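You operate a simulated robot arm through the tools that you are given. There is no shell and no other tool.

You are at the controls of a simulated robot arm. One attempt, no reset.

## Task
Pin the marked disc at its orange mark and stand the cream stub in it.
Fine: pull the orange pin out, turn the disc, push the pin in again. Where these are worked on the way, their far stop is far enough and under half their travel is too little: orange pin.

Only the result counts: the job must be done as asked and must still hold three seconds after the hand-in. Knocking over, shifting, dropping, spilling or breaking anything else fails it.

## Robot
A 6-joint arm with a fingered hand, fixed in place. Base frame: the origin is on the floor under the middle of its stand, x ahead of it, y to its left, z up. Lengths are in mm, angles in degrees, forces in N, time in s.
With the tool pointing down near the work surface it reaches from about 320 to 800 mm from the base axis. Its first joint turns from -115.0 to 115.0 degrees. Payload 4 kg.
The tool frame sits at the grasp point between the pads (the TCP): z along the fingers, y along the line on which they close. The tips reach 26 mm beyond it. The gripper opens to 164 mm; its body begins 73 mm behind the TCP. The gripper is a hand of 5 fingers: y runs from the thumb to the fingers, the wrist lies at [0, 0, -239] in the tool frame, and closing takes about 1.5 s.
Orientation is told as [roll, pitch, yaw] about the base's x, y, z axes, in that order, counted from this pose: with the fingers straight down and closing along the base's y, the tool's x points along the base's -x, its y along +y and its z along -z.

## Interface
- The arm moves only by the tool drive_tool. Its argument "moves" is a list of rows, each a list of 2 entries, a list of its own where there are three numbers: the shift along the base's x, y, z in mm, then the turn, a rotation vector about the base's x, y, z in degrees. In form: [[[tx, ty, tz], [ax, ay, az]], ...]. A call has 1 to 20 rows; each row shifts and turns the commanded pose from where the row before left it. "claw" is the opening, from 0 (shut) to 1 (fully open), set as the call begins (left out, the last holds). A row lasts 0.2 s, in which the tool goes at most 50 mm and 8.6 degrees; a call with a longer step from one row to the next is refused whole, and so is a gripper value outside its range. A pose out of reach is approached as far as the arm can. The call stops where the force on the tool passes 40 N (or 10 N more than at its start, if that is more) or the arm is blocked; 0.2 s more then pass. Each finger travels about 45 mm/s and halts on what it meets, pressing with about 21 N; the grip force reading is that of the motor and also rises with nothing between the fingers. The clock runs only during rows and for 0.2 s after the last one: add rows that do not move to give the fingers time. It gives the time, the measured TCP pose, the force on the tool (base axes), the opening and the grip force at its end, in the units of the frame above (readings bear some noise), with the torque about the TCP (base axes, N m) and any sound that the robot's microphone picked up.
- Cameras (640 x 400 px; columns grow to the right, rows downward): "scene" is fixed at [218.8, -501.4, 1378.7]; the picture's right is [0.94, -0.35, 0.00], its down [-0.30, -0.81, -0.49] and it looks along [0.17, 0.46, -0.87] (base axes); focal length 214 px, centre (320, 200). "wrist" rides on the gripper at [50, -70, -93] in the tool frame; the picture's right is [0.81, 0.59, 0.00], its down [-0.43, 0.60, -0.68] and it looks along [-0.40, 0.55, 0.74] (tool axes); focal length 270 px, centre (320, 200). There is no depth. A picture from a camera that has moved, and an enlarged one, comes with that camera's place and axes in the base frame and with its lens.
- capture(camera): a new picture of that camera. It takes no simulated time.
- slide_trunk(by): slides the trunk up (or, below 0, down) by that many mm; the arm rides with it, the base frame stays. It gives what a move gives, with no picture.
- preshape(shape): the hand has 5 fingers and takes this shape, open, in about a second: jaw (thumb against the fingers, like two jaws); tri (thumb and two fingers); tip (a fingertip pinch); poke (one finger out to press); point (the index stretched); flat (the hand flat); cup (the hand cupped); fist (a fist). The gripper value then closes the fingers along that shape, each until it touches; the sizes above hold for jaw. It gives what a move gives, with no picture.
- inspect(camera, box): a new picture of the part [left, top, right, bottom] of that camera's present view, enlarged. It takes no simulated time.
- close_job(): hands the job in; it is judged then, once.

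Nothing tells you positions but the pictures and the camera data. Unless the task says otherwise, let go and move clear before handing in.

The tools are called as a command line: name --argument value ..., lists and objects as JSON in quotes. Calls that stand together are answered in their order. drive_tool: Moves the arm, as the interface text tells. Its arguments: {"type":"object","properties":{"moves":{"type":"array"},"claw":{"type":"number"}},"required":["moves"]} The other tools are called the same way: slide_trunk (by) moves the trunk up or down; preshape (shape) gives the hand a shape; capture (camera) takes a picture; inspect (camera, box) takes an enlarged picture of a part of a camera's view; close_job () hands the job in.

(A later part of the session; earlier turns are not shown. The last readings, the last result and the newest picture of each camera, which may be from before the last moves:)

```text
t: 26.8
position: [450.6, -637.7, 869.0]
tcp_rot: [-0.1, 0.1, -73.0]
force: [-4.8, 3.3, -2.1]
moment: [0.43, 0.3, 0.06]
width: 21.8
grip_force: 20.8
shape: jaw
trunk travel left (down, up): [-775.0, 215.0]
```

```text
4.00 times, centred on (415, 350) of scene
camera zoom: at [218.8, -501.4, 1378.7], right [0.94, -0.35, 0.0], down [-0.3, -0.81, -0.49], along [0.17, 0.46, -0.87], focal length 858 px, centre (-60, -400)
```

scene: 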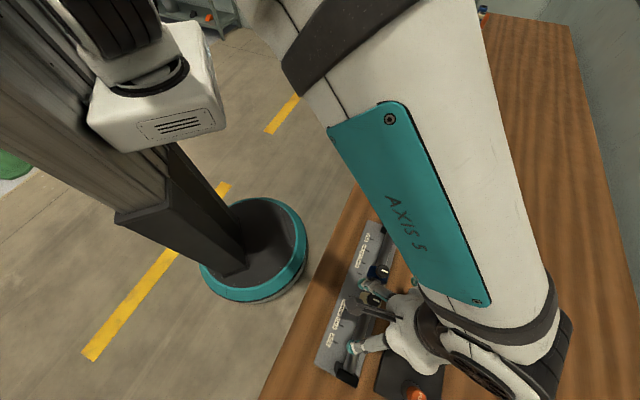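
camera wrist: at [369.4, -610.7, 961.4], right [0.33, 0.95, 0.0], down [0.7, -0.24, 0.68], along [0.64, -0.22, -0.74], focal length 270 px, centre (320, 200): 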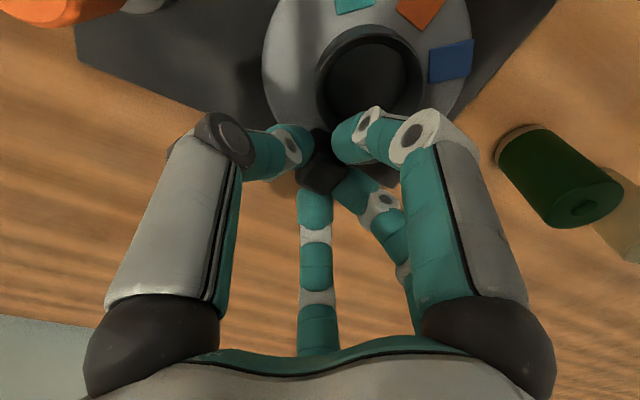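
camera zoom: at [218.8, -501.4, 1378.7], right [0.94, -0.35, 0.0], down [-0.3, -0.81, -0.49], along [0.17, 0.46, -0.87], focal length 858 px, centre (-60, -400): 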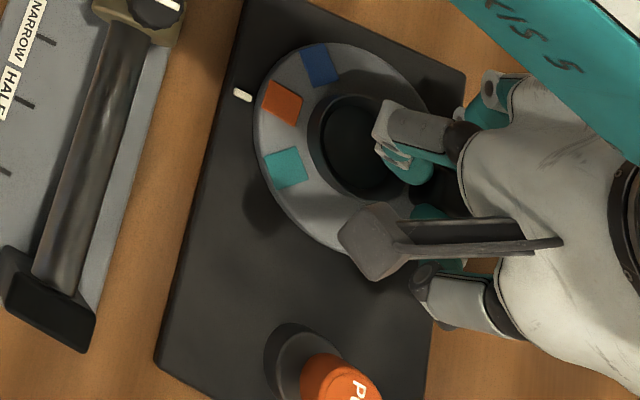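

The disc has turned, and the scene view now shows the orange mark about 6° short of the pointer (orange ≈ 129.5°, pointer ≈ 136°). I'll turn 6° further along the arc.

drive_tool --moves '[[[1.53, 1.48, 0], [0, 0, 3]], [[1.44, 1.56, 0], [0, 0, 3]], [[0, 0, 0], [0, 0, 0]], [[0, 0, 0], [0, 0, 0]]]'

inspect --camera "scene" --box '[360, 300, 470, 400]'

inspect --camera "scene" --box '[380, 300, 440, 350]'

```text
t: 27.8
position: [454.1, -634.3, 867.1]
tcp_rot: [0.0, 0.0, -67.0]
force: [-5.3, 3.2, -2.4]
moment: [0.45, 0.39, 0.09]
width: 22.0
grip_force: 20.9
shape: jaw
trunk travel left (down, up): [-775.0, 215.0]
```

```text
4.00 times, centred on (415, 350) of scene
camera zoom: at [218.8, -501.4, 1378.7], right [0.94, -0.35, 0.0], down [-0.3, -0.81, -0.49], along [0.17, 0.46, -0.87], focal length 858 px, centre (-60, -400)
```

zoom: 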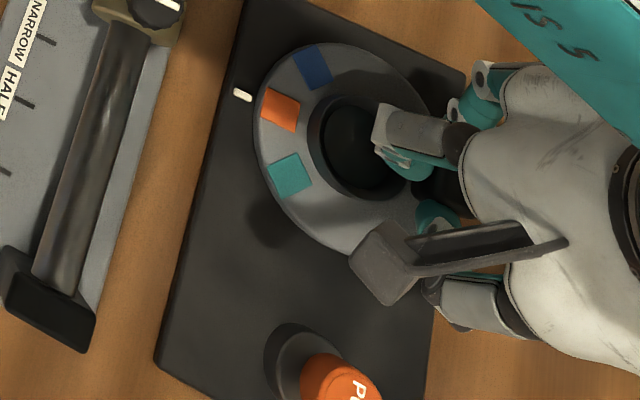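

```text
8.00 times, centred on (410, 325) of scene
camera zoom: at [218.8, -501.4, 1378.7], right [0.94, -0.35, 0.0], down [-0.3, -0.81, -0.49], along [0.17, 0.46, -0.87], focal length 1716 px, centre (-400, -800)
```

zoom: 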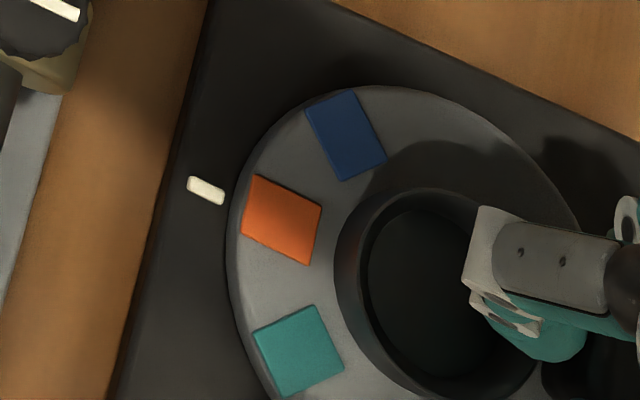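

The marks now read teal 180°, orange 135.5°, blue 90° about the disc centre — the orange mark sits where teal sat originally (135.3°). I'll release the post, check, and rise.

drive_tool --moves '[[[0, 0, 0], [0, 0, 0]], [[0, 0, 0], [0, 0, 0]], [[0, 0, 0], [0, 0, 0]], [[0, 0, 0], [0, 0, 0]]]' --claw 0.4

drive_tool --moves '[[[0, 0, 10], [0, 0, 0]], [[0, 0, 20], [0, 0, 0]], [[0, 0, 25], [0, 0, 0]], [[0, 0, 25], [0, 0, 0]], [[0, 0, 0], [0, 0, 0]]]'

inspect --camera "scene" --box '[380, 300, 440, 350]'

capture --camera "wrist"

```text
t: 28.8
position: [453.1, -635.0, 869.1]
tcp_rot: [0.0, -0.1, -67.0]
force: [-0.2, 0.0, -0.3]
moment: [0.0, 0.01, -0.01]
width: 65.3
grip_force: 0.1
shape: jaw
trunk travel left (down, up): [-775.0, 215.0]
```

```text
t: 30.0
position: [453.2, -635.2, 948.1]
tcp_rot: [0.0, 0.1, -67.0]
force: [0.6, -0.2, 0.6]
moment: [0.02, -0.01, -0.03]
width: 65.3
grip_force: 0.0
shape: jaw
trunk travel left (down, up): [-775.0, 215.0]
```

```text
8.00 times, centred on (410, 325) of scene
camera zoom: at [218.8, -501.4, 1378.7], right [0.94, -0.35, 0.0], down [-0.3, -0.81, -0.49], along [0.17, 0.46, -0.87], focal length 1716 px, centre (-400, -800)
```

zoom: 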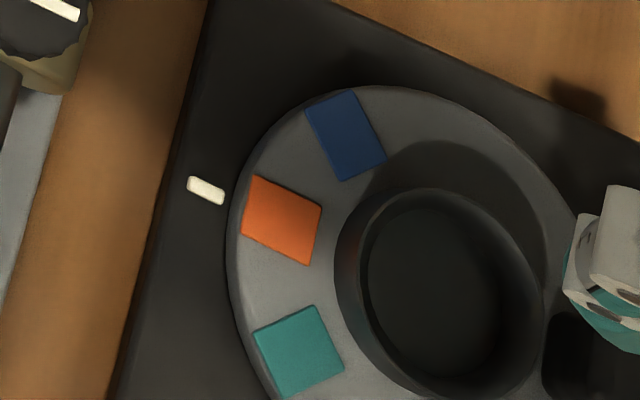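

```text
taken
camera wrist: at [370.0, -616.8, 1041.2], right [0.22, 0.97, 0.0], down [0.72, -0.17, 0.68], along [0.66, -0.15, -0.74], focal length 270 px, centre (320, 200)
```

wrist: 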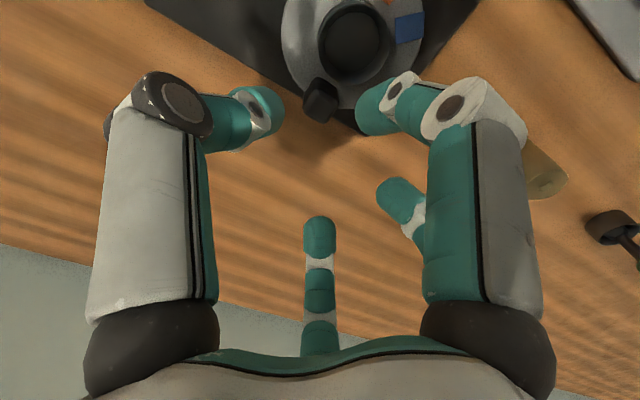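

The disc stayed aligned after release. Now back to the pin at [348.6, -681.5], yaw -135°, to grip the knob and push it in.

drive_tool --moves '[[[-11.8, -5.18, 0], [0, 0, -7.56]], [[-11.8, -5.18, 0], [0, 0, -7.56]], [[-11.8, -5.18, 0], [0, 0, -7.56]], [[-11.8, -5.18, 0], [0, 0, -7.56]], [[-11.8, -5.18, 0], [0, 0, -7.56]], [[-11.8, -5.18, 0], [0, 0, -7.56]], [[-11.8, -5.18, 0], [0, 0, -7.56]], [[-11.8, -5.18, 0], [0, 0, -7.56]], [[-11.8, -5.18, 0], [0, 0, -7.5]], [[0, 0, 0], [0, 0, 0]]]' --claw 0.45

capture --camera "wrist"

inspect --camera "wrist" --box '[230, 50, 420, 190]'

```text
t: 32.2
position: [347.3, -681.9, 947.1]
tcp_rot: [0.0, 0.0, -135.1]
force: [-0.3, 0.2, -1.0]
moment: [0.03, 0.01, 0.02]
width: 73.6
grip_force: 0.0
shape: jaw
trunk travel left (down, up): [-775.0, 215.0]
```

```text
taken
camera wrist: at [334.7, -597.7, 1041.0], right [0.99, 0.16, 0.0], down [0.11, -0.73, 0.68], along [0.11, -0.67, -0.74], focal length 270 px, centre (320, 200)
```

wrist: 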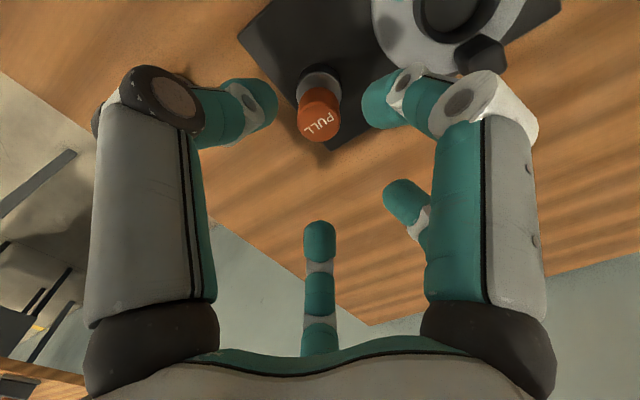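

```text
2.86 times, centred on (325, 120) of wrist
camera zoom: at [334.7, -597.7, 1041.0], right [0.99, 0.16, 0.0], down [0.11, -0.73, 0.68], along [0.11, -0.67, -0.74], focal length 772 px, centre (306, 429)
```

zoom: 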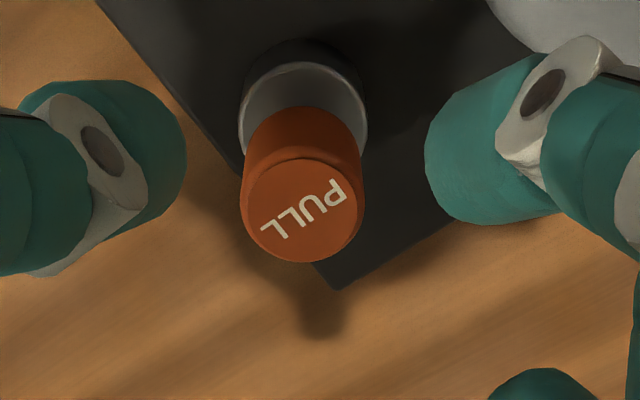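

The pin is still out and centred under the TCP. Descending to grip height and closing.

drive_tool --moves '[[[0, 0, -15], [0, 0, 0]], [[0, 0, -15], [0, 0, 0]], [[0, 0, -15], [0, 0, 0]], [[0, 0, -12], [0, 0, 0]], [[0, 0, -8], [0, 0, 0]], [[0, 0, -4], [0, 0, 0]], [[0, 0, 0], [0, 0, 0]]]'

drive_tool --moves '[[[0, 0, 0], [0, 0, 0]], [[0, 0, 0], [0, 0, 0]], [[0, 0, 0], [0, 0, 0]], [[0, 0, 0], [0, 0, 0]], [[0, 0, 0], [0, 0, 0]], [[0, 0, 0], [0, 0, 0]], [[0, 0, 0], [0, 0, 0]]]' --claw 0

inspect --camera "wrist" --box '[230, 80, 420, 220]'

```text
t: 33.8
position: [347.7, -682.3, 878.7]
tcp_rot: [0.1, 0.0, -135.0]
force: [-0.2, -0.1, 1.0]
moment: [0.0, 0.01, -0.05]
width: 73.4
grip_force: 0.1
shape: jaw
trunk travel left (down, up): [-775.0, 215.0]
```

```text
t: 35.4
position: [347.9, -681.8, 878.3]
tcp_rot: [0.0, -0.1, -134.9]
force: [-0.7, -0.6, -3.3]
moment: [-0.02, -0.02, 0.04]
width: 25.2
grip_force: 20.8
shape: jaw
trunk travel left (down, up): [-775.0, 215.0]
```

```text
2.86 times, centred on (325, 150) of wrist
camera zoom: at [334.5, -598.0, 971.8], right [0.99, 0.16, 0.0], down [0.12, -0.73, 0.68], along [0.11, -0.67, -0.74], focal length 772 px, centre (306, 343)
```

zoom: 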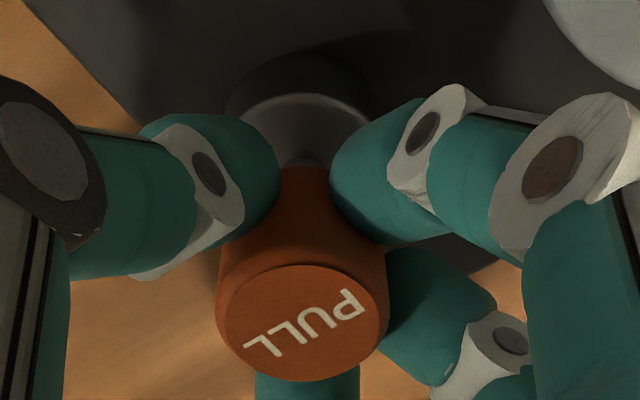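

Knob gripped at its raised position. Now I push it down slowly, about 18 mm, watching the force.

drive_tool --moves '[[[0, 0, -2], [0, 0, 0]], [[0, 0, -2], [0, 0, 0]], [[0, 0, -2], [0, 0, 0]], [[0, 0, -2], [0, 0, 0]]]'

drive_tool --moves '[[[0, 0, -2], [0, 0, 0]], [[0, 0, -2], [0, 0, 0]], [[0, 0, -2], [0, 0, 0]], [[0, 0, -2], [0, 0, 0]]]'

inspect --camera "wrist" --box '[230, 80, 420, 220]'

```text
t: 36.4
position: [347.0, -682.3, 872.5]
tcp_rot: [0.1, 0.0, -135.0]
force: [0.6, -0.4, 1.9]
moment: [0.01, 0.03, 0.03]
width: 25.1
grip_force: 20.8
shape: jaw
trunk travel left (down, up): [-775.0, 215.0]
```

```text
t: 37.4
position: [346.2, -681.1, 863.0]
tcp_rot: [0.0, 0.0, -135.0]
force: [2.4, -3.3, 0.4]
moment: [-0.02, -0.05, 0.06]
width: 24.7
grip_force: 20.5
shape: jaw
trunk travel left (down, up): [-775.0, 215.0]
```

```text
2.86 times, centred on (325, 150) of wrist
camera zoom: at [334.3, -597.8, 955.8], right [0.99, 0.16, 0.0], down [0.12, -0.73, 0.68], along [0.11, -0.67, -0.74], focal length 772 px, centre (306, 343)
```

zoom: 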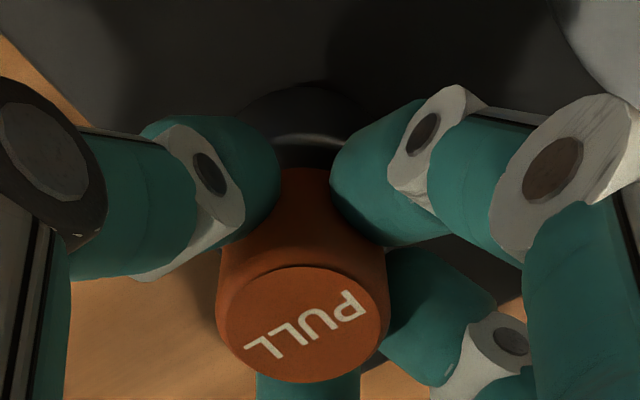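

It went down 16 mm with little resistance. I'll push the last few millimetres until it seats.

drive_tool --moves '[[[0, 0, -1.5], [0, 0, 0]], [[0, 0, -1.5], [0, 0, 0]], [[0, 0, -1.5], [0, 0, 0]], [[0, 0, -1], [0, 0, 0]]]'

inspect --camera "wrist" --box '[230, 80, 420, 220]'

```text
t: 38.4
position: [347.8, -681.9, 859.7]
tcp_rot: [0.1, 0.0, -135.0]
force: [1.1, -0.3, 14.1]
moment: [0.03, 0.02, 0.01]
width: 25.5
grip_force: 21.0
shape: jaw
trunk travel left (down, up): [-775.0, 215.0]
```

```text
2.86 times, centred on (325, 150) of wrist
camera zoom: at [334.2, -597.6, 952.7], right [0.99, 0.16, 0.0], down [0.11, -0.72, 0.68], along [0.11, -0.67, -0.73], focal length 772 px, centre (306, 343)
```

zoom: 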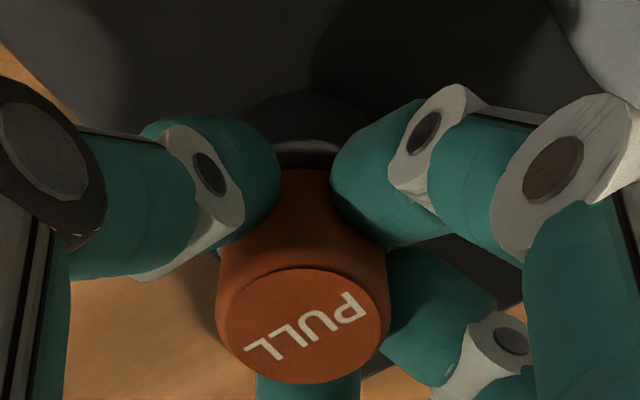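

The pin seats at its original level with 14 N of back-force. One more small press to be sure, then relax and open.

drive_tool --moves '[[[0, 0, -1], [0, 0, 0]], [[0, 0, 0], [0, 0, 0]]]'

drive_tool --moves '[[[0, 0, 1.5], [0, 0, 0]], [[0, 0, 0], [0, 0, 0]]]'

drive_tool --moves '[[[0, 0, 0], [0, 0, 0]], [[0, 0, 0], [0, 0, 0]], [[0, 0, 0], [0, 0, 0]], [[0, 0, 0], [0, 0, 0]], [[0, 0, 0], [0, 0, 0]]]' --claw 0.45

inspect --camera "wrist" --box '[230, 80, 420, 220]'

```text
t: 39.0
position: [347.7, -681.3, 859.4]
tcp_rot: [0.1, -0.1, -135.0]
force: [2.1, -2.6, 20.7]
moment: [0.01, -0.01, 0.07]
width: 25.6
grip_force: 20.8
shape: jaw
trunk travel left (down, up): [-775.0, 215.0]
```

```text
t: 39.6
position: [346.5, -681.3, 860.2]
tcp_rot: [0.1, -0.1, -135.0]
force: [2.6, -6.4, 18.6]
moment: [-0.09, -0.06, 0.01]
width: 25.4
grip_force: 20.8
shape: jaw
trunk travel left (down, up): [-775.0, 215.0]
```

```text
t: 40.8
position: [346.6, -681.7, 857.7]
tcp_rot: [-0.1, 0.1, -135.0]
force: [0.5, 0.1, 0.4]
moment: [0.02, -0.03, -0.02]
width: 73.2
grip_force: 0.0
shape: jaw
trunk travel left (down, up): [-775.0, 215.0]
```

```text
2.86 times, centred on (325, 150) of wrist
camera zoom: at [334.2, -597.3, 951.1], right [0.99, 0.16, 0.0], down [0.12, -0.73, 0.68], along [0.11, -0.67, -0.74], focal length 772 px, centre (306, 343)
```

zoom: 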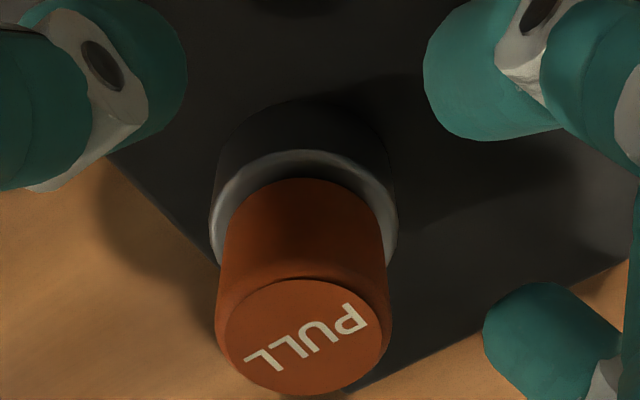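

The pin is seated at its original level. Next, the cream stub: from the first scene view it stands near [556, -465]. I'll rise and travel there with yaw turning to about -10° (keeps digits off the green stub), then look.

drive_tool --moves '[[[0, 0, 20], [0, 0, 0]], [[0, 0, 25], [0, 0, 0]], [[0, 0, 25], [0, 0, 0]], [[0, 0, 20], [0, 0, 0]], [[13, 13.56, 0], [0, 0, 7.8]], [[13, 13.56, 0], [0, 0, 7.8]], [[13, 13.56, 0], [0, 0, 7.8]], [[13, 13.56, 0], [0, 0, 7.8]], [[13, 13.56, 0], [0, 0, 7.8]], [[13, 13.56, 0], [0, 0, 7.8]], [[13, 13.56, 0], [0, 0, 7.8]], [[13, 13.56, 0], [0, 0, 7.8]]]'

capture --camera "wrist"

capture --camera "scene"

```text
t: 43.4
position: [452.0, -572.8, 946.3]
tcp_rot: [0.0, 0.0, -72.5]
force: [0.3, 0.8, 0.8]
moment: [-0.01, 0.0, 0.02]
width: 73.4
grip_force: 0.0
shape: jaw
trunk travel left (down, up): [-775.0, 215.0]
```

```text
taken
camera wrist: at [371.3, -546.7, 1040.8], right [0.32, 0.95, 0.0], down [0.7, -0.23, 0.68], along [0.64, -0.21, -0.74], focal length 270 px, centre (320, 200)
```

wrist: 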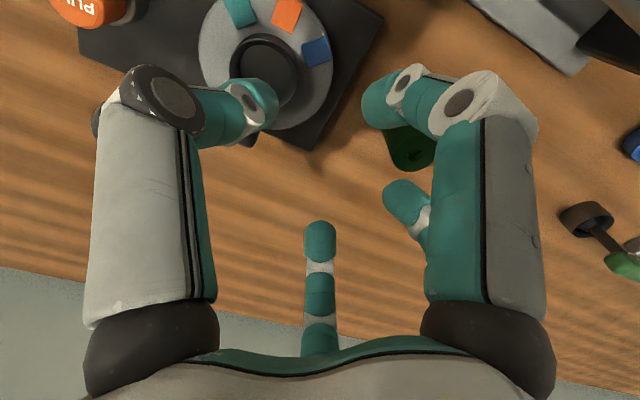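

```text
taken
```

scene: 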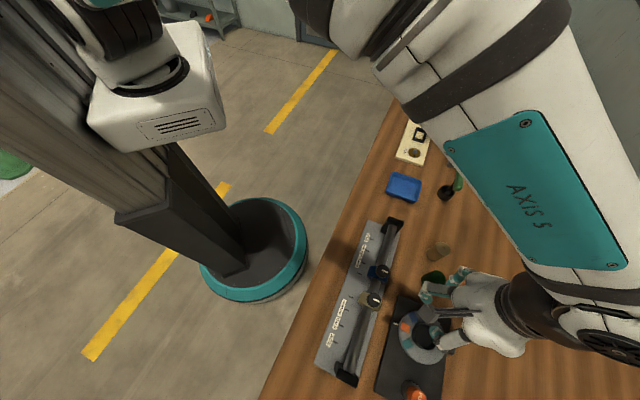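

I'll check the disc/pin and the stubs in the scene view while the arm isn't blocking them.

inspect --camera "scene" --box '[400, 225, 480, 290]'

inspect --camera "scene" --box '[370, 300, 470, 400]'

inspect --camera "wrist" --box '[60, 0, 360, 130]'

```text
6.15 times, centred on (440, 258) of scene
camera zoom: at [218.8, -501.4, 1378.7], right [0.94, -0.35, 0.0], down [-0.3, -0.81, -0.49], along [0.17, 0.46, -0.87], focal length 1320 px, centre (-418, -154)
```

zoom: 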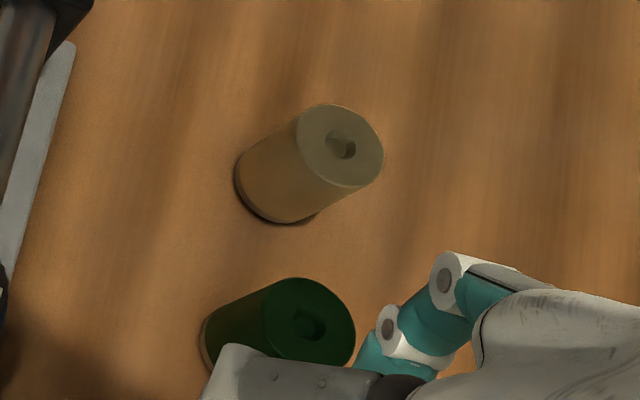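

```text
4.00 times, centred on (420, 350) of scene
camera zoom: at [218.8, -501.4, 1378.7], right [0.94, -0.35, 0.0], down [-0.3, -0.81, -0.49], along [0.17, 0.46, -0.87], focal length 858 px, centre (-80, -400)
```

zoom: 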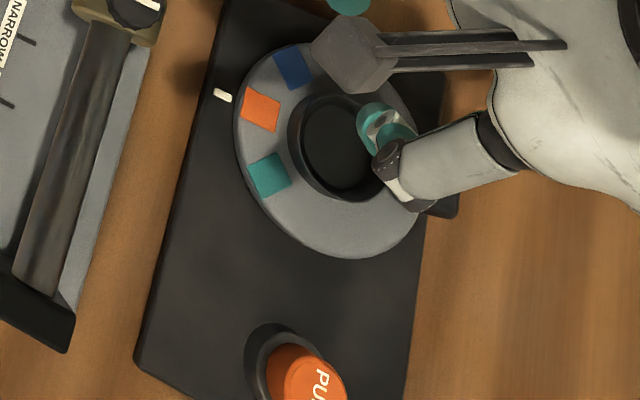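

```text
2.13 times, centred on (210, 65) of wrist
camera zoom: at [371.3, -546.7, 1040.8], right [0.32, 0.95, 0.0], down [0.7, -0.23, 0.68], along [0.64, -0.21, -0.74], focal length 577 px, centre (555, 488)
```

zoom: 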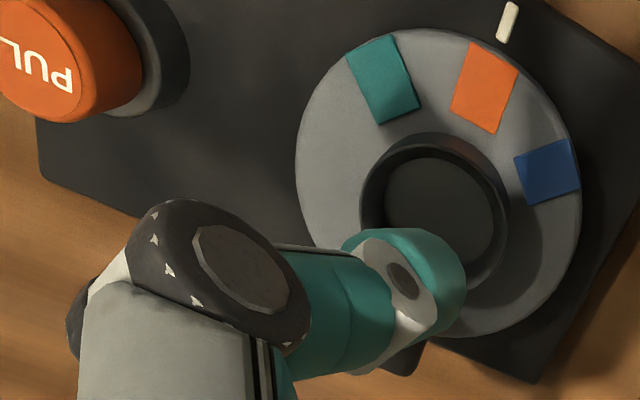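

Orange mark still aligned with the pointer and the pin is in. The cream stub axis is about [559, -463], 36 mm in diameter, z 800–855. Moving over it.

drive_tool --moves '[[[13.3, 13.7, 0], [0, 0, 7.8]], [[13.3, 13.7, 0], [0, 0, 7.8]], [[13.3, 13.7, 0], [0, 0, 7.8]], [[13.3, 13.7, 0], [0, 0, 7.8]], [[13.3, 13.7, 0], [0, 0, 7.8]], [[13.3, 13.7, 0], [0, 0, 7.8]], [[13.3, 13.7, 0], [0, 0, 7.8]], [[13.3, 13.7, 0], [0, 0, 7.8]], [[0, 0, 0], [0, 0, 0]]]' --claw 0.5

capture --camera "wrist"

inspect --camera "wrist" --box '[180, 40, 460, 220]'

```text
t: 45.4
position: [558.3, -463.6, 948.4]
tcp_rot: [0.0, 0.0, -10.1]
force: [-0.1, 0.1, -0.1]
moment: [-0.01, 0.01, -0.01]
width: 81.6
grip_force: 0.2
shape: jaw
trunk travel left (down, up): [-775.0, 215.0]
```

```text
taken
camera wrist: at [496.2, -523.8, 1041.7], right [-0.69, 0.72, 0.0], down [0.53, 0.51, 0.68], along [0.49, 0.47, -0.74], focal length 270 px, centre (320, 200)
```

wrist: 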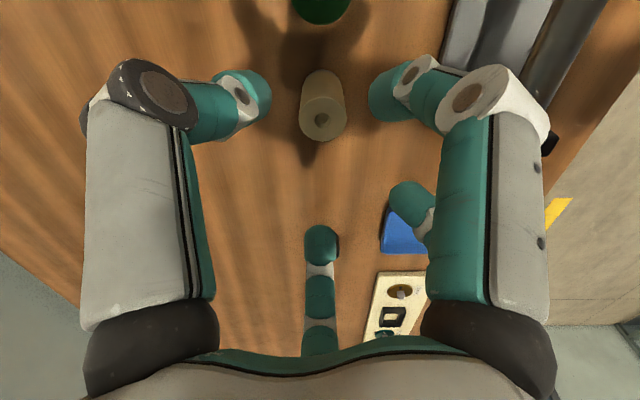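

```text
2.22 times, centred on (320, 130) of wrist
camera zoom: at [496.2, -523.8, 1041.7], right [-0.69, 0.72, 0.0], down [0.53, 0.51, 0.68], along [0.49, 0.47, -0.74], focal length 601 px, centre (320, 356)
```

zoom: 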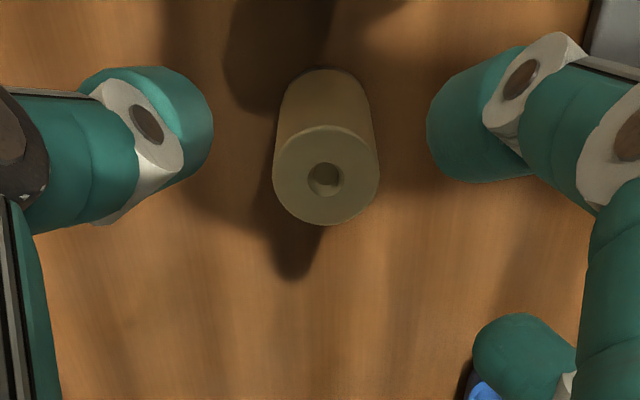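

The wrist view puts the stub axis at about [561, -459], a few mm off the scene estimate. I'll shift over it and come down partway (tips still above the top) to re-check.

drive_tool --moves '[[[2.2, 4.2, -10], [0, 0, 0]], [[0, 0, -15], [0, 0, 0]], [[0, 0, -15], [0, 0, 0]], [[0, 0, 0], [0, 0, 0]]]'

capture --camera "wrist"

inspect --camera "wrist" --box '[180, 40, 460, 220]'

```text
t: 46.4
position: [559.3, -460.0, 908.6]
tcp_rot: [0.1, -0.1, -10.1]
force: [0.0, 0.1, 0.5]
moment: [-0.03, 0.01, 0.01]
width: 81.7
grip_force: 0.1
shape: jaw
trunk travel left (down, up): [-775.0, 215.0]
```

```text
taken
camera wrist: at [498.5, -519.9, 1001.8], right [-0.69, 0.72, 0.0], down [0.53, 0.51, 0.68], along [0.49, 0.47, -0.74], focal length 270 px, centre (320, 200)
```

wrist: 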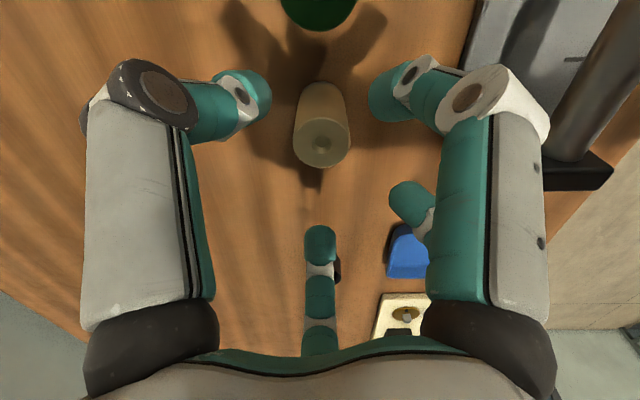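

```text
2.22 times, centred on (320, 130) of wrist
camera zoom: at [498.5, -519.9, 1001.8], right [-0.69, 0.72, 0.0], down [0.53, 0.51, 0.68], along [0.49, 0.47, -0.74], focal length 601 px, centre (320, 356)
```

zoom: 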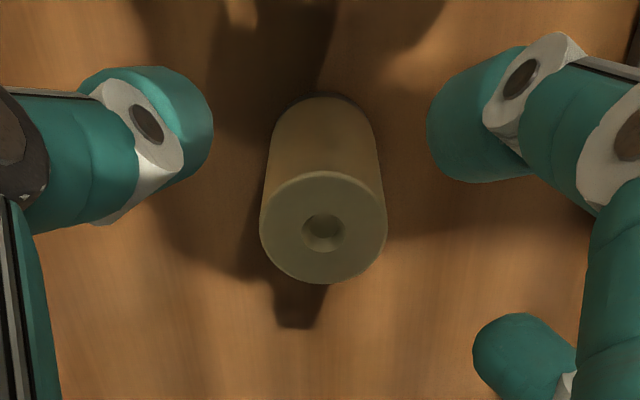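

Stub axis ≈ [559.8, -460], top ≈ 857, and the TCP is within a millimetre of it. I'll descend so the tips reach about 832 and close gently.

drive_tool --moves '[[[0, 0, -15], [0, 0, 0]], [[0, 0, -15], [0, 0, 0]], [[0, 0, -12], [0, 0, 0]], [[0, 0, -8], [0, 0, 0]], [[0, 0, 0], [0, 0, 0]]]'

capture --camera "wrist"

```text
t: 47.6
position: [560.6, -460.3, 858.7]
tcp_rot: [0.0, 0.0, -10.2]
force: [-0.3, 0.2, -0.1]
moment: [0.01, -0.04, 0.04]
width: 81.4
grip_force: 0.1
shape: jaw
trunk travel left (down, up): [-775.0, 215.0]
```

```text
taken
camera wrist: at [498.1, -519.8, 951.1], right [-0.69, 0.72, 0.0], down [0.53, 0.51, 0.68], along [0.49, 0.47, -0.74], focal length 270 px, centre (320, 200)
```

wrist: 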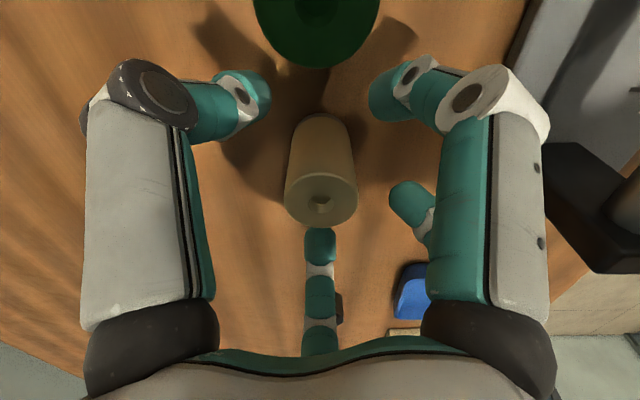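

The stub's top is exactly centred on the TCP. Closing on it.

drive_tool --moves '[[[0, 0, 0], [0, 0, 0]], [[0, 0, 0], [0, 0, 0]], [[0, 0, 0], [0, 0, 0]], [[0, 0, 0], [0, 0, 0]], [[0, 0, 0], [0, 0, 0]], [[0, 0, 0], [0, 0, 0]], [[0, 0, 0], [0, 0, 0]]]' --claw 0.05

capture --camera "wrist"

inspect --camera "wrist" --box '[220, 80, 420, 240]'

```text
t: 49.2
position: [559.8, -458.9, 858.4]
tcp_rot: [0.0, 0.0, -10.2]
force: [0.0, -0.1, -0.1]
moment: [0.05, -0.03, 0.03]
width: 29.8
grip_force: 20.7
shape: jaw
trunk travel left (down, up): [-775.0, 215.0]
```

```text
taken
camera wrist: at [498.2, -519.9, 950.8], right [-0.69, 0.72, 0.0], down [0.53, 0.51, 0.68], along [0.49, 0.47, -0.74], focal length 270 px, centre (320, 200)
```

wrist: 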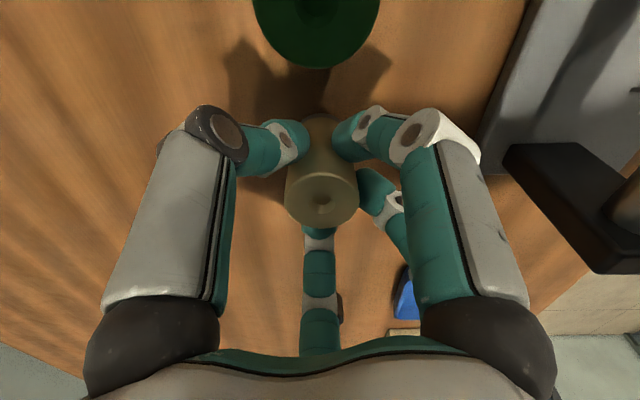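

```text
2.50 times, centred on (320, 160) of wrist
camera zoom: at [498.2, -519.9, 950.8], right [-0.69, 0.72, 0.0], down [0.53, 0.51, 0.68], along [0.49, 0.47, -0.74], focal length 676 px, centre (320, 300)
```

zoom: 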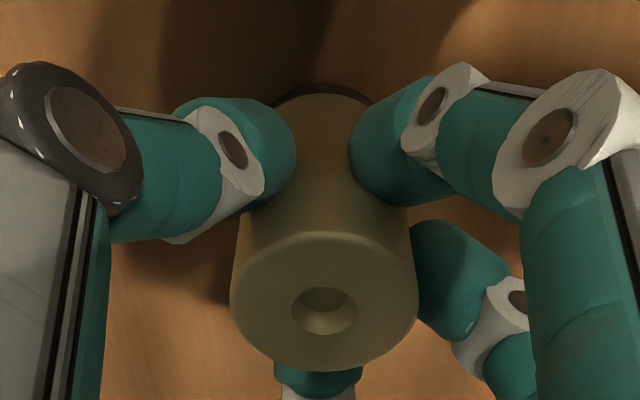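

The stub is gripped by four digits. I'll lift it clear (bottom above ~890) and check the hold.

drive_tool --moves '[[[0, 0, 5], [0, 0, 0]], [[0, 0, 10], [0, 0, 0]], [[0, 0, 15], [0, 0, 0]], [[0, 0, 20], [0, 0, 0]], [[0, 0, 20], [0, 0, 0]], [[0, 0, 20], [0, 0, 0]], [[0, 0, 10], [0, 0, 0]], [[0, 0, 0], [0, 0, 0]]]' --claw 0

capture --camera "wrist"

inspect --camera "wrist" --box '[220, 80, 420, 240]'

capture --camera "scene"

```text
t: 51.0
position: [560.6, -459.4, 959.2]
tcp_rot: [0.1, 0.0, -10.2]
force: [-0.1, 0.7, -3.5]
moment: [0.01, -0.01, -0.01]
width: 29.7
grip_force: 21.1
shape: jaw
trunk travel left (down, up): [-775.0, 215.0]
```

```text
taken
camera wrist: at [498.8, -519.5, 1050.8], right [-0.69, 0.72, 0.0], down [0.53, 0.51, 0.68], along [0.49, 0.47, -0.74], focal length 270 px, centre (320, 200)
```

wrist: 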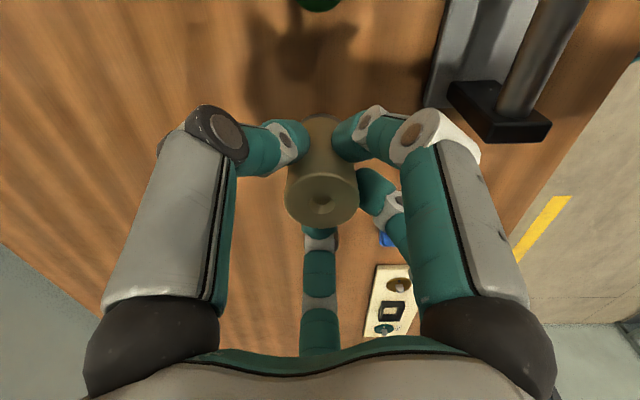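

```text
2.50 times, centred on (320, 160) of wrist
camera zoom: at [498.8, -519.5, 1050.8], right [-0.69, 0.72, 0.0], down [0.53, 0.51, 0.68], along [0.49, 0.47, -0.74], focal length 676 px, centre (320, 300)
```

zoom: 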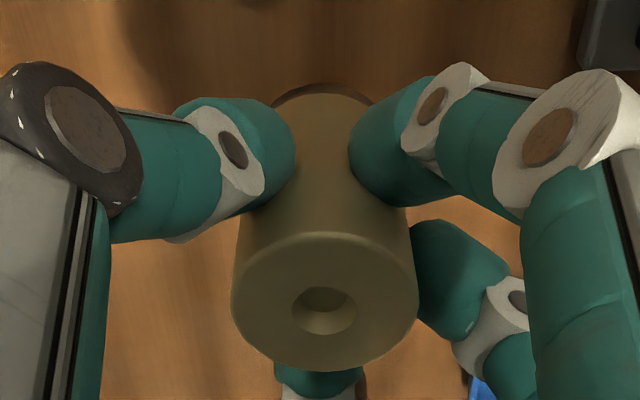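

```text
taken
```

scene: 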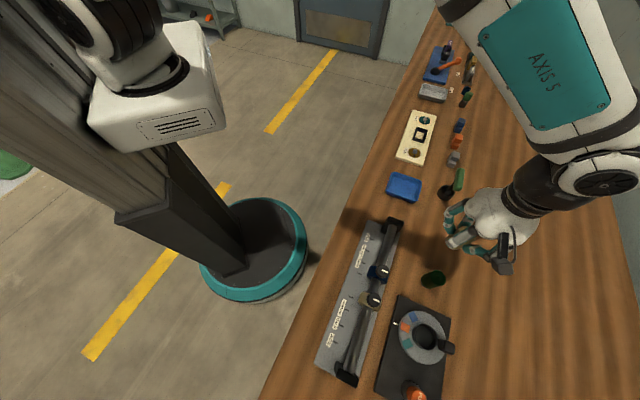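

The stub is lifted securely (≈3.5 N weight). The disc is now unobstructed in the scene view, so I'll inspect the socket there for its centre.

inspect --camera "scene" --box '[390, 305, 460, 365]'

inspect --camera "scene" --box '[370, 290, 470, 400]'

```text
6.67 times, centred on (425, 335) of scene
camera zoom: at [218.8, -501.4, 1378.7], right [0.94, -0.35, 0.0], down [-0.3, -0.81, -0.49], along [0.17, 0.46, -0.87], focal length 1430 px, centre (-380, -700)
```

zoom: 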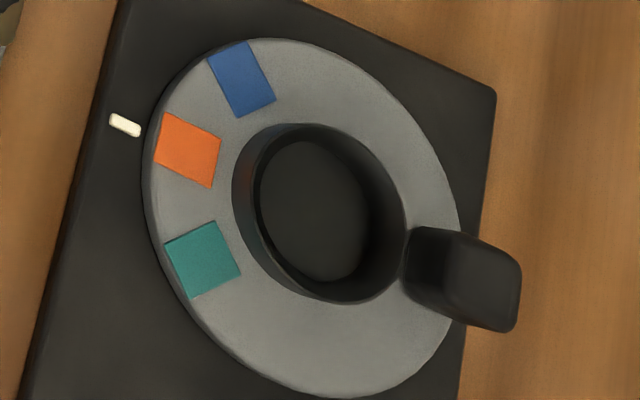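

```text
3.64 times, centred on (420, 345) of scene
camera zoom: at [218.8, -501.4, 1378.7], right [0.94, -0.35, 0.0], down [-0.3, -0.81, -0.49], along [0.17, 0.46, -0.87], focal length 780 px, centre (-44, -327)
```

zoom: 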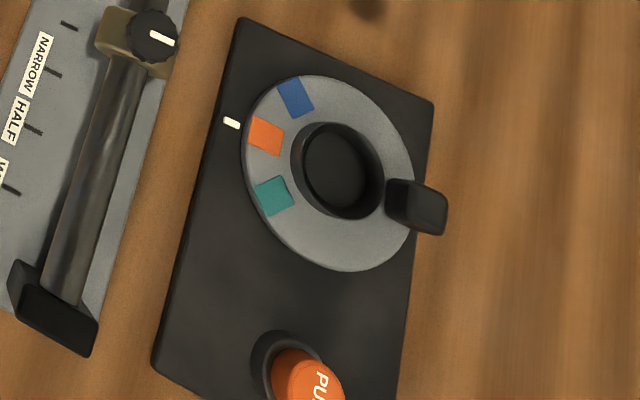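

The socket centre from several wrist views is about [424.5, -608]. I'll carry the stub above it at yaw -121°, hover with its bottom just above the ring, and compare stub and ring from two perpendicular viewing yaws before inserting.

drive_tool --moves '[[[-9.707, -10.6, 0], [0, 0, -7.92]], [[-9.707, -10.6, 0], [0, 0, -7.92]], [[-9.707, -10.6, 0], [0, 0, -7.92]], [[-9.707, -10.6, 0], [0, 0, -7.92]], [[-9.707, -10.6, 0], [0, 0, -7.92]], [[-9.707, -10.6, 0], [0, 0, -7.92]], [[-9.707, -10.6, 0], [0, 0, -7.92]], [[-9.707, -10.6, 0], [0, 0, -7.92]], [[-9.707, -10.6, 0], [0, 0, -7.92]], [[-9.707, -10.6, 0], [0, 0, -7.92]], [[-9.707, -10.6, 0], [0, 0, -7.92]], [[-9.707, -10.6, 0], [0, 0, -7.92]], [[-9.707, -10.6, 0], [0, 0, -7.92]], [[-9.707, -10.6, 0], [0, 0, -7.92]], [[0, 0, 0], [0, 0, 0]]]'

drive_tool --moves '[[[0, 0, -15], [0, 0, 0]], [[0, 0, -15], [0, 0, 0]], [[0, 0, -10], [0, 0, 0]], [[0, 0, 0], [0, 0, 0]]]'

capture --camera "wrist"

inspect --camera "wrist" --box '[220, 40, 420, 240]'

inspect --camera "scene" --box '[380, 290, 470, 370]'

```text
t: 54.2
position: [424.3, -609.7, 956.8]
tcp_rot: [0.0, 0.0, -121.1]
force: [0.5, 0.1, -3.4]
moment: [-0.01, -0.02, 0.03]
width: 29.6
grip_force: 21.2
shape: jaw
trunk travel left (down, up): [-775.0, 215.0]
```

```text
t: 55.2
position: [425.1, -608.0, 918.8]
tcp_rot: [0.0, 0.0, -121.0]
force: [0.6, -0.1, -4.0]
moment: [-0.01, 0.01, 0.0]
width: 29.8
grip_force: 20.7
shape: jaw
trunk travel left (down, up): [-775.0, 215.0]
```

```text
taken
camera wrist: at [391.4, -529.8, 1010.9], right [0.92, 0.39, 0.0], down [0.29, -0.68, 0.68], along [0.26, -0.62, -0.74], focal length 270 px, centre (320, 200)
```

wrist: 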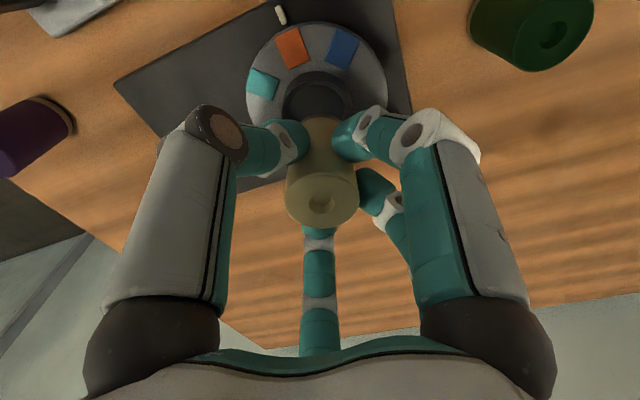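

```text
2.00 times, centred on (320, 140) of wrist
camera zoom: at [391.4, -529.8, 1010.9], right [0.92, 0.39, 0.0], down [0.29, -0.68, 0.68], along [0.26, -0.62, -0.74], focal length 541 px, centre (320, 320)
```

zoom: 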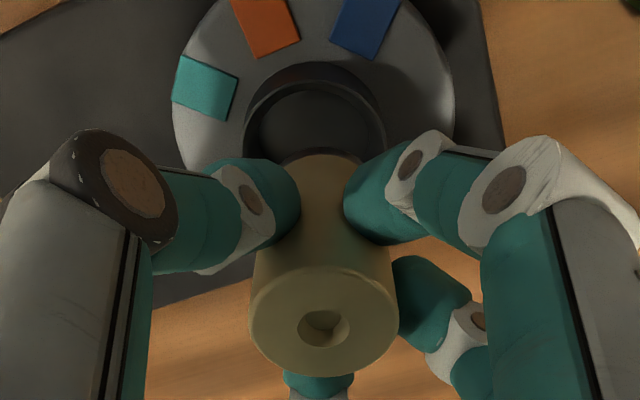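

```text
5.00 times, centred on (425, 330) of scene
camera zoom: at [218.8, -501.4, 1378.7], right [0.94, -0.35, 0.0], down [-0.3, -0.81, -0.49], along [0.17, 0.46, -0.87], focal length 1072 px, centre (-205, -450)
```

zoom: 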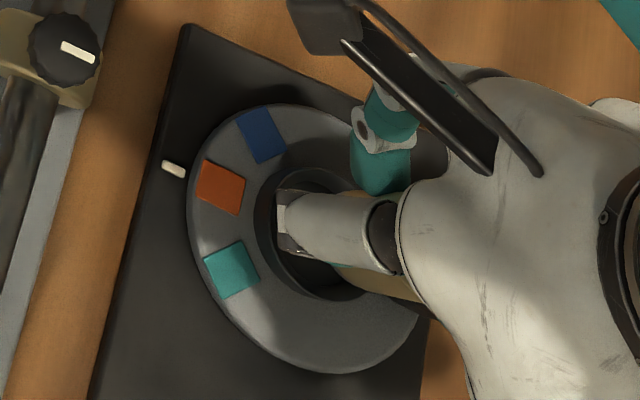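

In this view the ring looks a few millimetres left of the stub. I'll enlarge to measure the stub's bottom edge against the ring precisely.

inspect --camera "wrist" --box '[240, 60, 400, 160]'

inspect --camera "wrist" --box '[260, 100, 380, 240]'

```text
4.00 times, centred on (320, 110) of wrist
camera zoom: at [391.4, -529.8, 1010.9], right [0.92, 0.39, 0.0], down [0.29, -0.68, 0.68], along [0.26, -0.62, -0.74], focal length 1081 px, centre (320, 560)
```

zoom: 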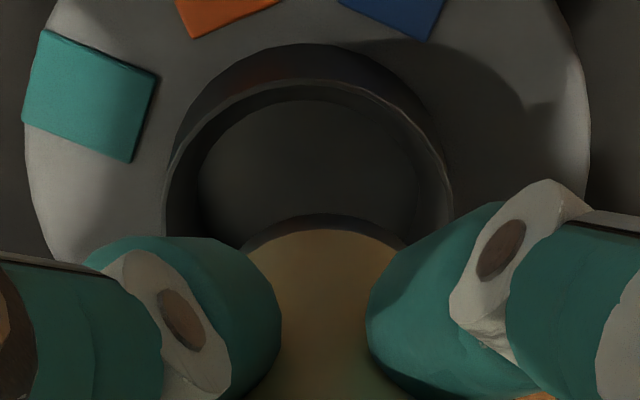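

```text
2.86 times, centred on (320, 170) of wrist
camera zoom: at [391.4, -529.8, 1010.9], right [0.92, 0.39, 0.0], down [0.29, -0.68, 0.68], along [0.26, -0.62, -0.74], focal length 772 px, centre (320, 286)
```

zoom: 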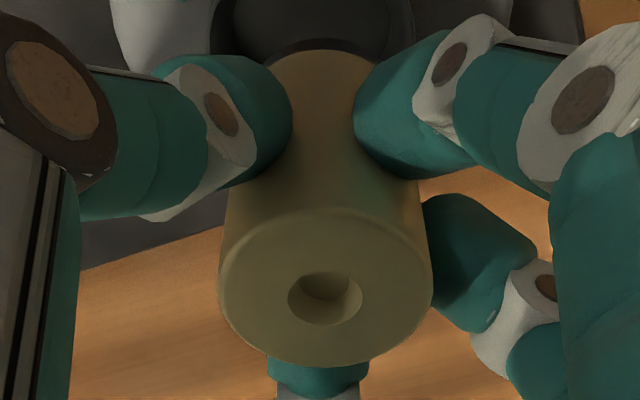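

The socket is a funnel (mouth radius ≈ 23.5, floor ≈ 20.8 mm) versus the stub's 18 mm, so there's decent tolerance; the stub should shift about [-3.4, 0]. I'll shift, rotate to yaw -31° (digits clear of the post), and check from the other side.

drive_tool --moves '[[[-0.28, 0, 0], [0, 0, 8.18]], [[-0.28, 0, 0], [0, 0, 8.18]], [[-0.28, 0, 0], [0, 0, 8.18]], [[-0.28, 0, 0], [0, 0, 8.18]], [[-0.28, 0, 0], [0, 0, 8.18]], [[-0.28, 0, 0], [0, 0, 8.18]], [[-0.28, 0, 0], [0, 0, 8.18]], [[-0.28, 0, 0], [0, 0, 8.18]], [[-0.28, 0, 0], [0, 0, 8.18]], [[-0.28, 0, 0], [0, 0, 8.18]], [[-0.2, 0, 0], [0, 0, 8.18]], [[0, 0, 0], [0, 0, 0]]]'

capture --camera "wrist"

inspect --camera "wrist" --box '[240, 60, 400, 160]'

inspect --camera "wrist" --box '[260, 100, 380, 240]'

```text
t: 57.8
position: [420.8, -608.6, 918.1]
tcp_rot: [0.0, 0.0, -31.0]
force: [-0.8, 0.3, -4.1]
moment: [-0.01, -0.04, 0.02]
width: 29.6
grip_force: 21.0
shape: jaw
trunk travel left (down, up): [-775.0, 215.0]
```

```text
taken
camera wrist: at [342.4, -642.2, 1010.7], right [-0.39, 0.92, 0.0], down [0.68, 0.29, 0.68], along [0.62, 0.27, -0.74], focal length 270 px, centre (320, 200)
```

wrist: 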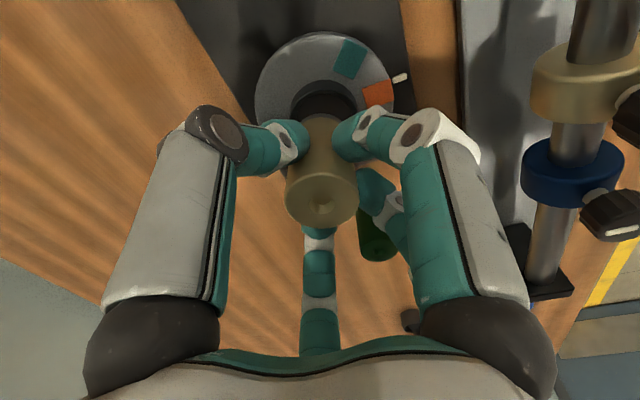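

```text
4.00 times, centred on (320, 110) of wrist
camera zoom: at [342.4, -642.2, 1010.7], right [-0.39, 0.92, 0.0], down [0.68, 0.29, 0.68], along [0.62, 0.27, -0.74], focal length 1081 px, centre (320, 560)
```

zoom: 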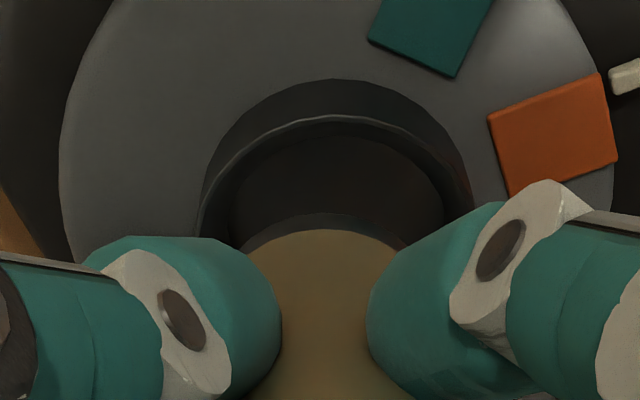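

```text
2.86 times, centred on (320, 170) of wrist
camera zoom: at [342.4, -642.2, 1010.7], right [-0.39, 0.92, 0.0], down [0.68, 0.29, 0.68], along [0.62, 0.27, -0.74], focal length 772 px, centre (320, 286)
```

zoom: 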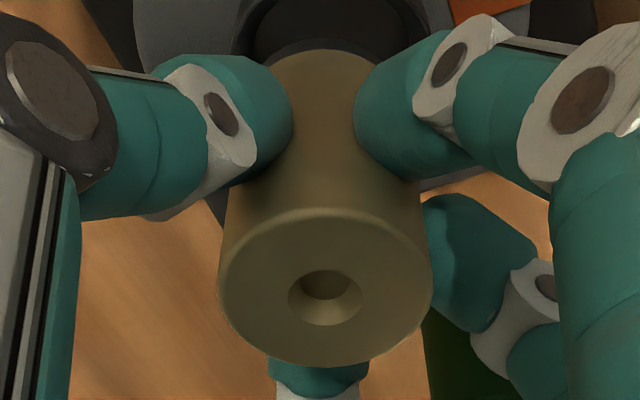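

Combining both views: ring top is about 846 and its centre ≈ [421.1, -606.2]; a correction of about [-0.5, +1.6] is needed. I'll apply it, lower until the stub's bottom is just above the rim, and check again.

drive_tool --moves '[[[-0.5, 1.6, 0], [0, 0, 0]], [[0, 0, -5], [0, 0, 0]], [[0, 0, -4], [0, 0, 0]], [[0, 0, 0], [0, 0, 0]]]'

capture --camera "wrist"

inspect --camera "wrist" --box '[240, 60, 400, 160]'

inspect --camera "scene" --box '[380, 290, 470, 370]'

```text
t: 58.8
position: [420.2, -606.3, 908.0]
tcp_rot: [0.0, 0.0, -31.1]
force: [-0.1, 0.2, -3.0]
moment: [0.01, 0.03, -0.02]
width: 29.4
grip_force: 21.1
shape: jaw
trunk travel left (down, up): [-775.0, 215.0]
```

```text
taken
camera wrist: at [342.1, -640.4, 1001.8], right [-0.39, 0.92, 0.0], down [0.68, 0.29, 0.68], along [0.62, 0.26, -0.74], focal length 270 px, centre (320, 200)
```

wrist: 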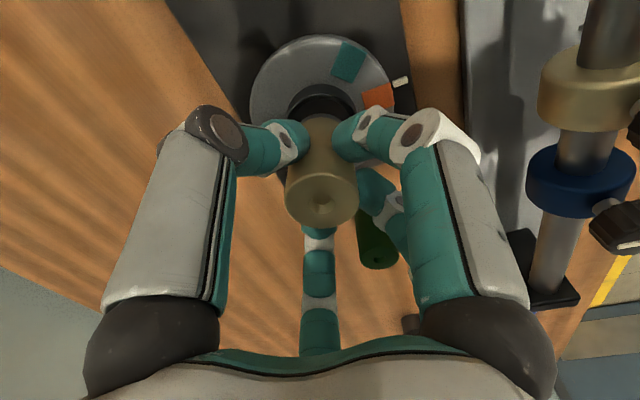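

```text
4.00 times, centred on (320, 110) of wrist
camera zoom: at [342.1, -640.4, 1001.8], right [-0.39, 0.92, 0.0], down [0.68, 0.29, 0.68], along [0.62, 0.26, -0.74], focal length 1081 px, centre (320, 560)
```

zoom: 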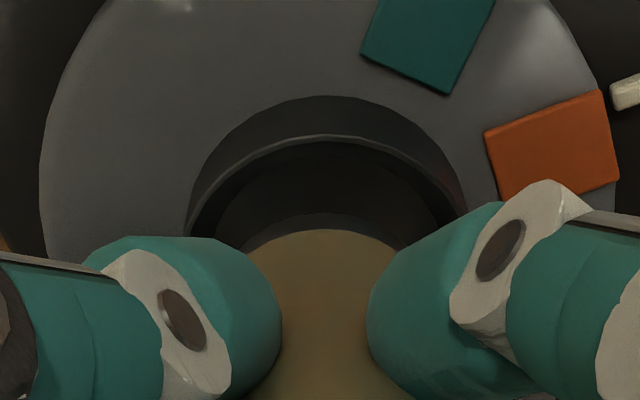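

```text
5.00 times, centred on (425, 330) of scene
camera zoom: at [218.8, -501.4, 1378.7], right [0.94, -0.35, 0.0], down [-0.3, -0.81, -0.49], along [0.17, 0.46, -0.87], focal length 1072 px, centre (-205, -450)
```

zoom: 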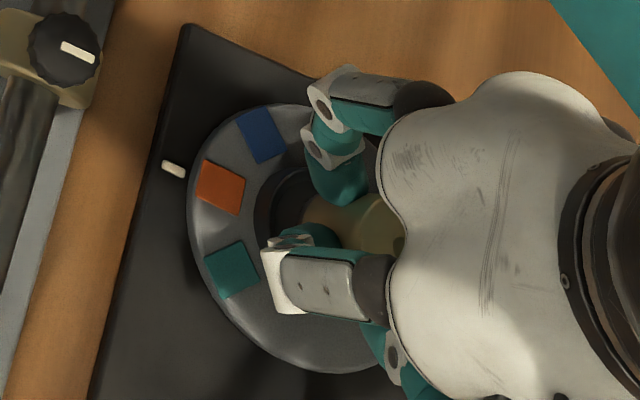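

Laterally the stub is now centred on the ring. I'll nudge [-0.5, -0.2] and lower slowly toward the socket, watching the force.

drive_tool --moves '[[[-0.5, -0.2, 0], [0, 0, 0]], [[0, 0, -2], [0, 0, 0]], [[0, 0, -2], [0, 0, 0]], [[0, 0, -2], [0, 0, 0]], [[0, 0, -2], [0, 0, 0]]]'

inspect --camera "wrist" --box '[240, 60, 400, 160]'

```text
t: 60.0
position: [420.2, -606.2, 901.1]
tcp_rot: [0.1, 0.1, -31.1]
force: [0.8, 1.0, -4.0]
moment: [-0.04, 0.01, 0.0]
width: 29.9
grip_force: 20.9
shape: jaw
trunk travel left (down, up): [-775.0, 215.0]
```

```text
4.00 times, centred on (320, 110) of wrist
camera zoom: at [341.0, -640.7, 994.0], right [-0.39, 0.92, 0.0], down [0.68, 0.29, 0.68], along [0.62, 0.26, -0.74], focal length 1081 px, centre (320, 560)
```

zoom: 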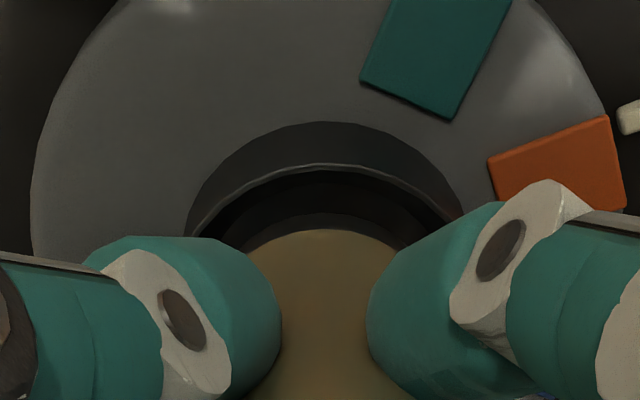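

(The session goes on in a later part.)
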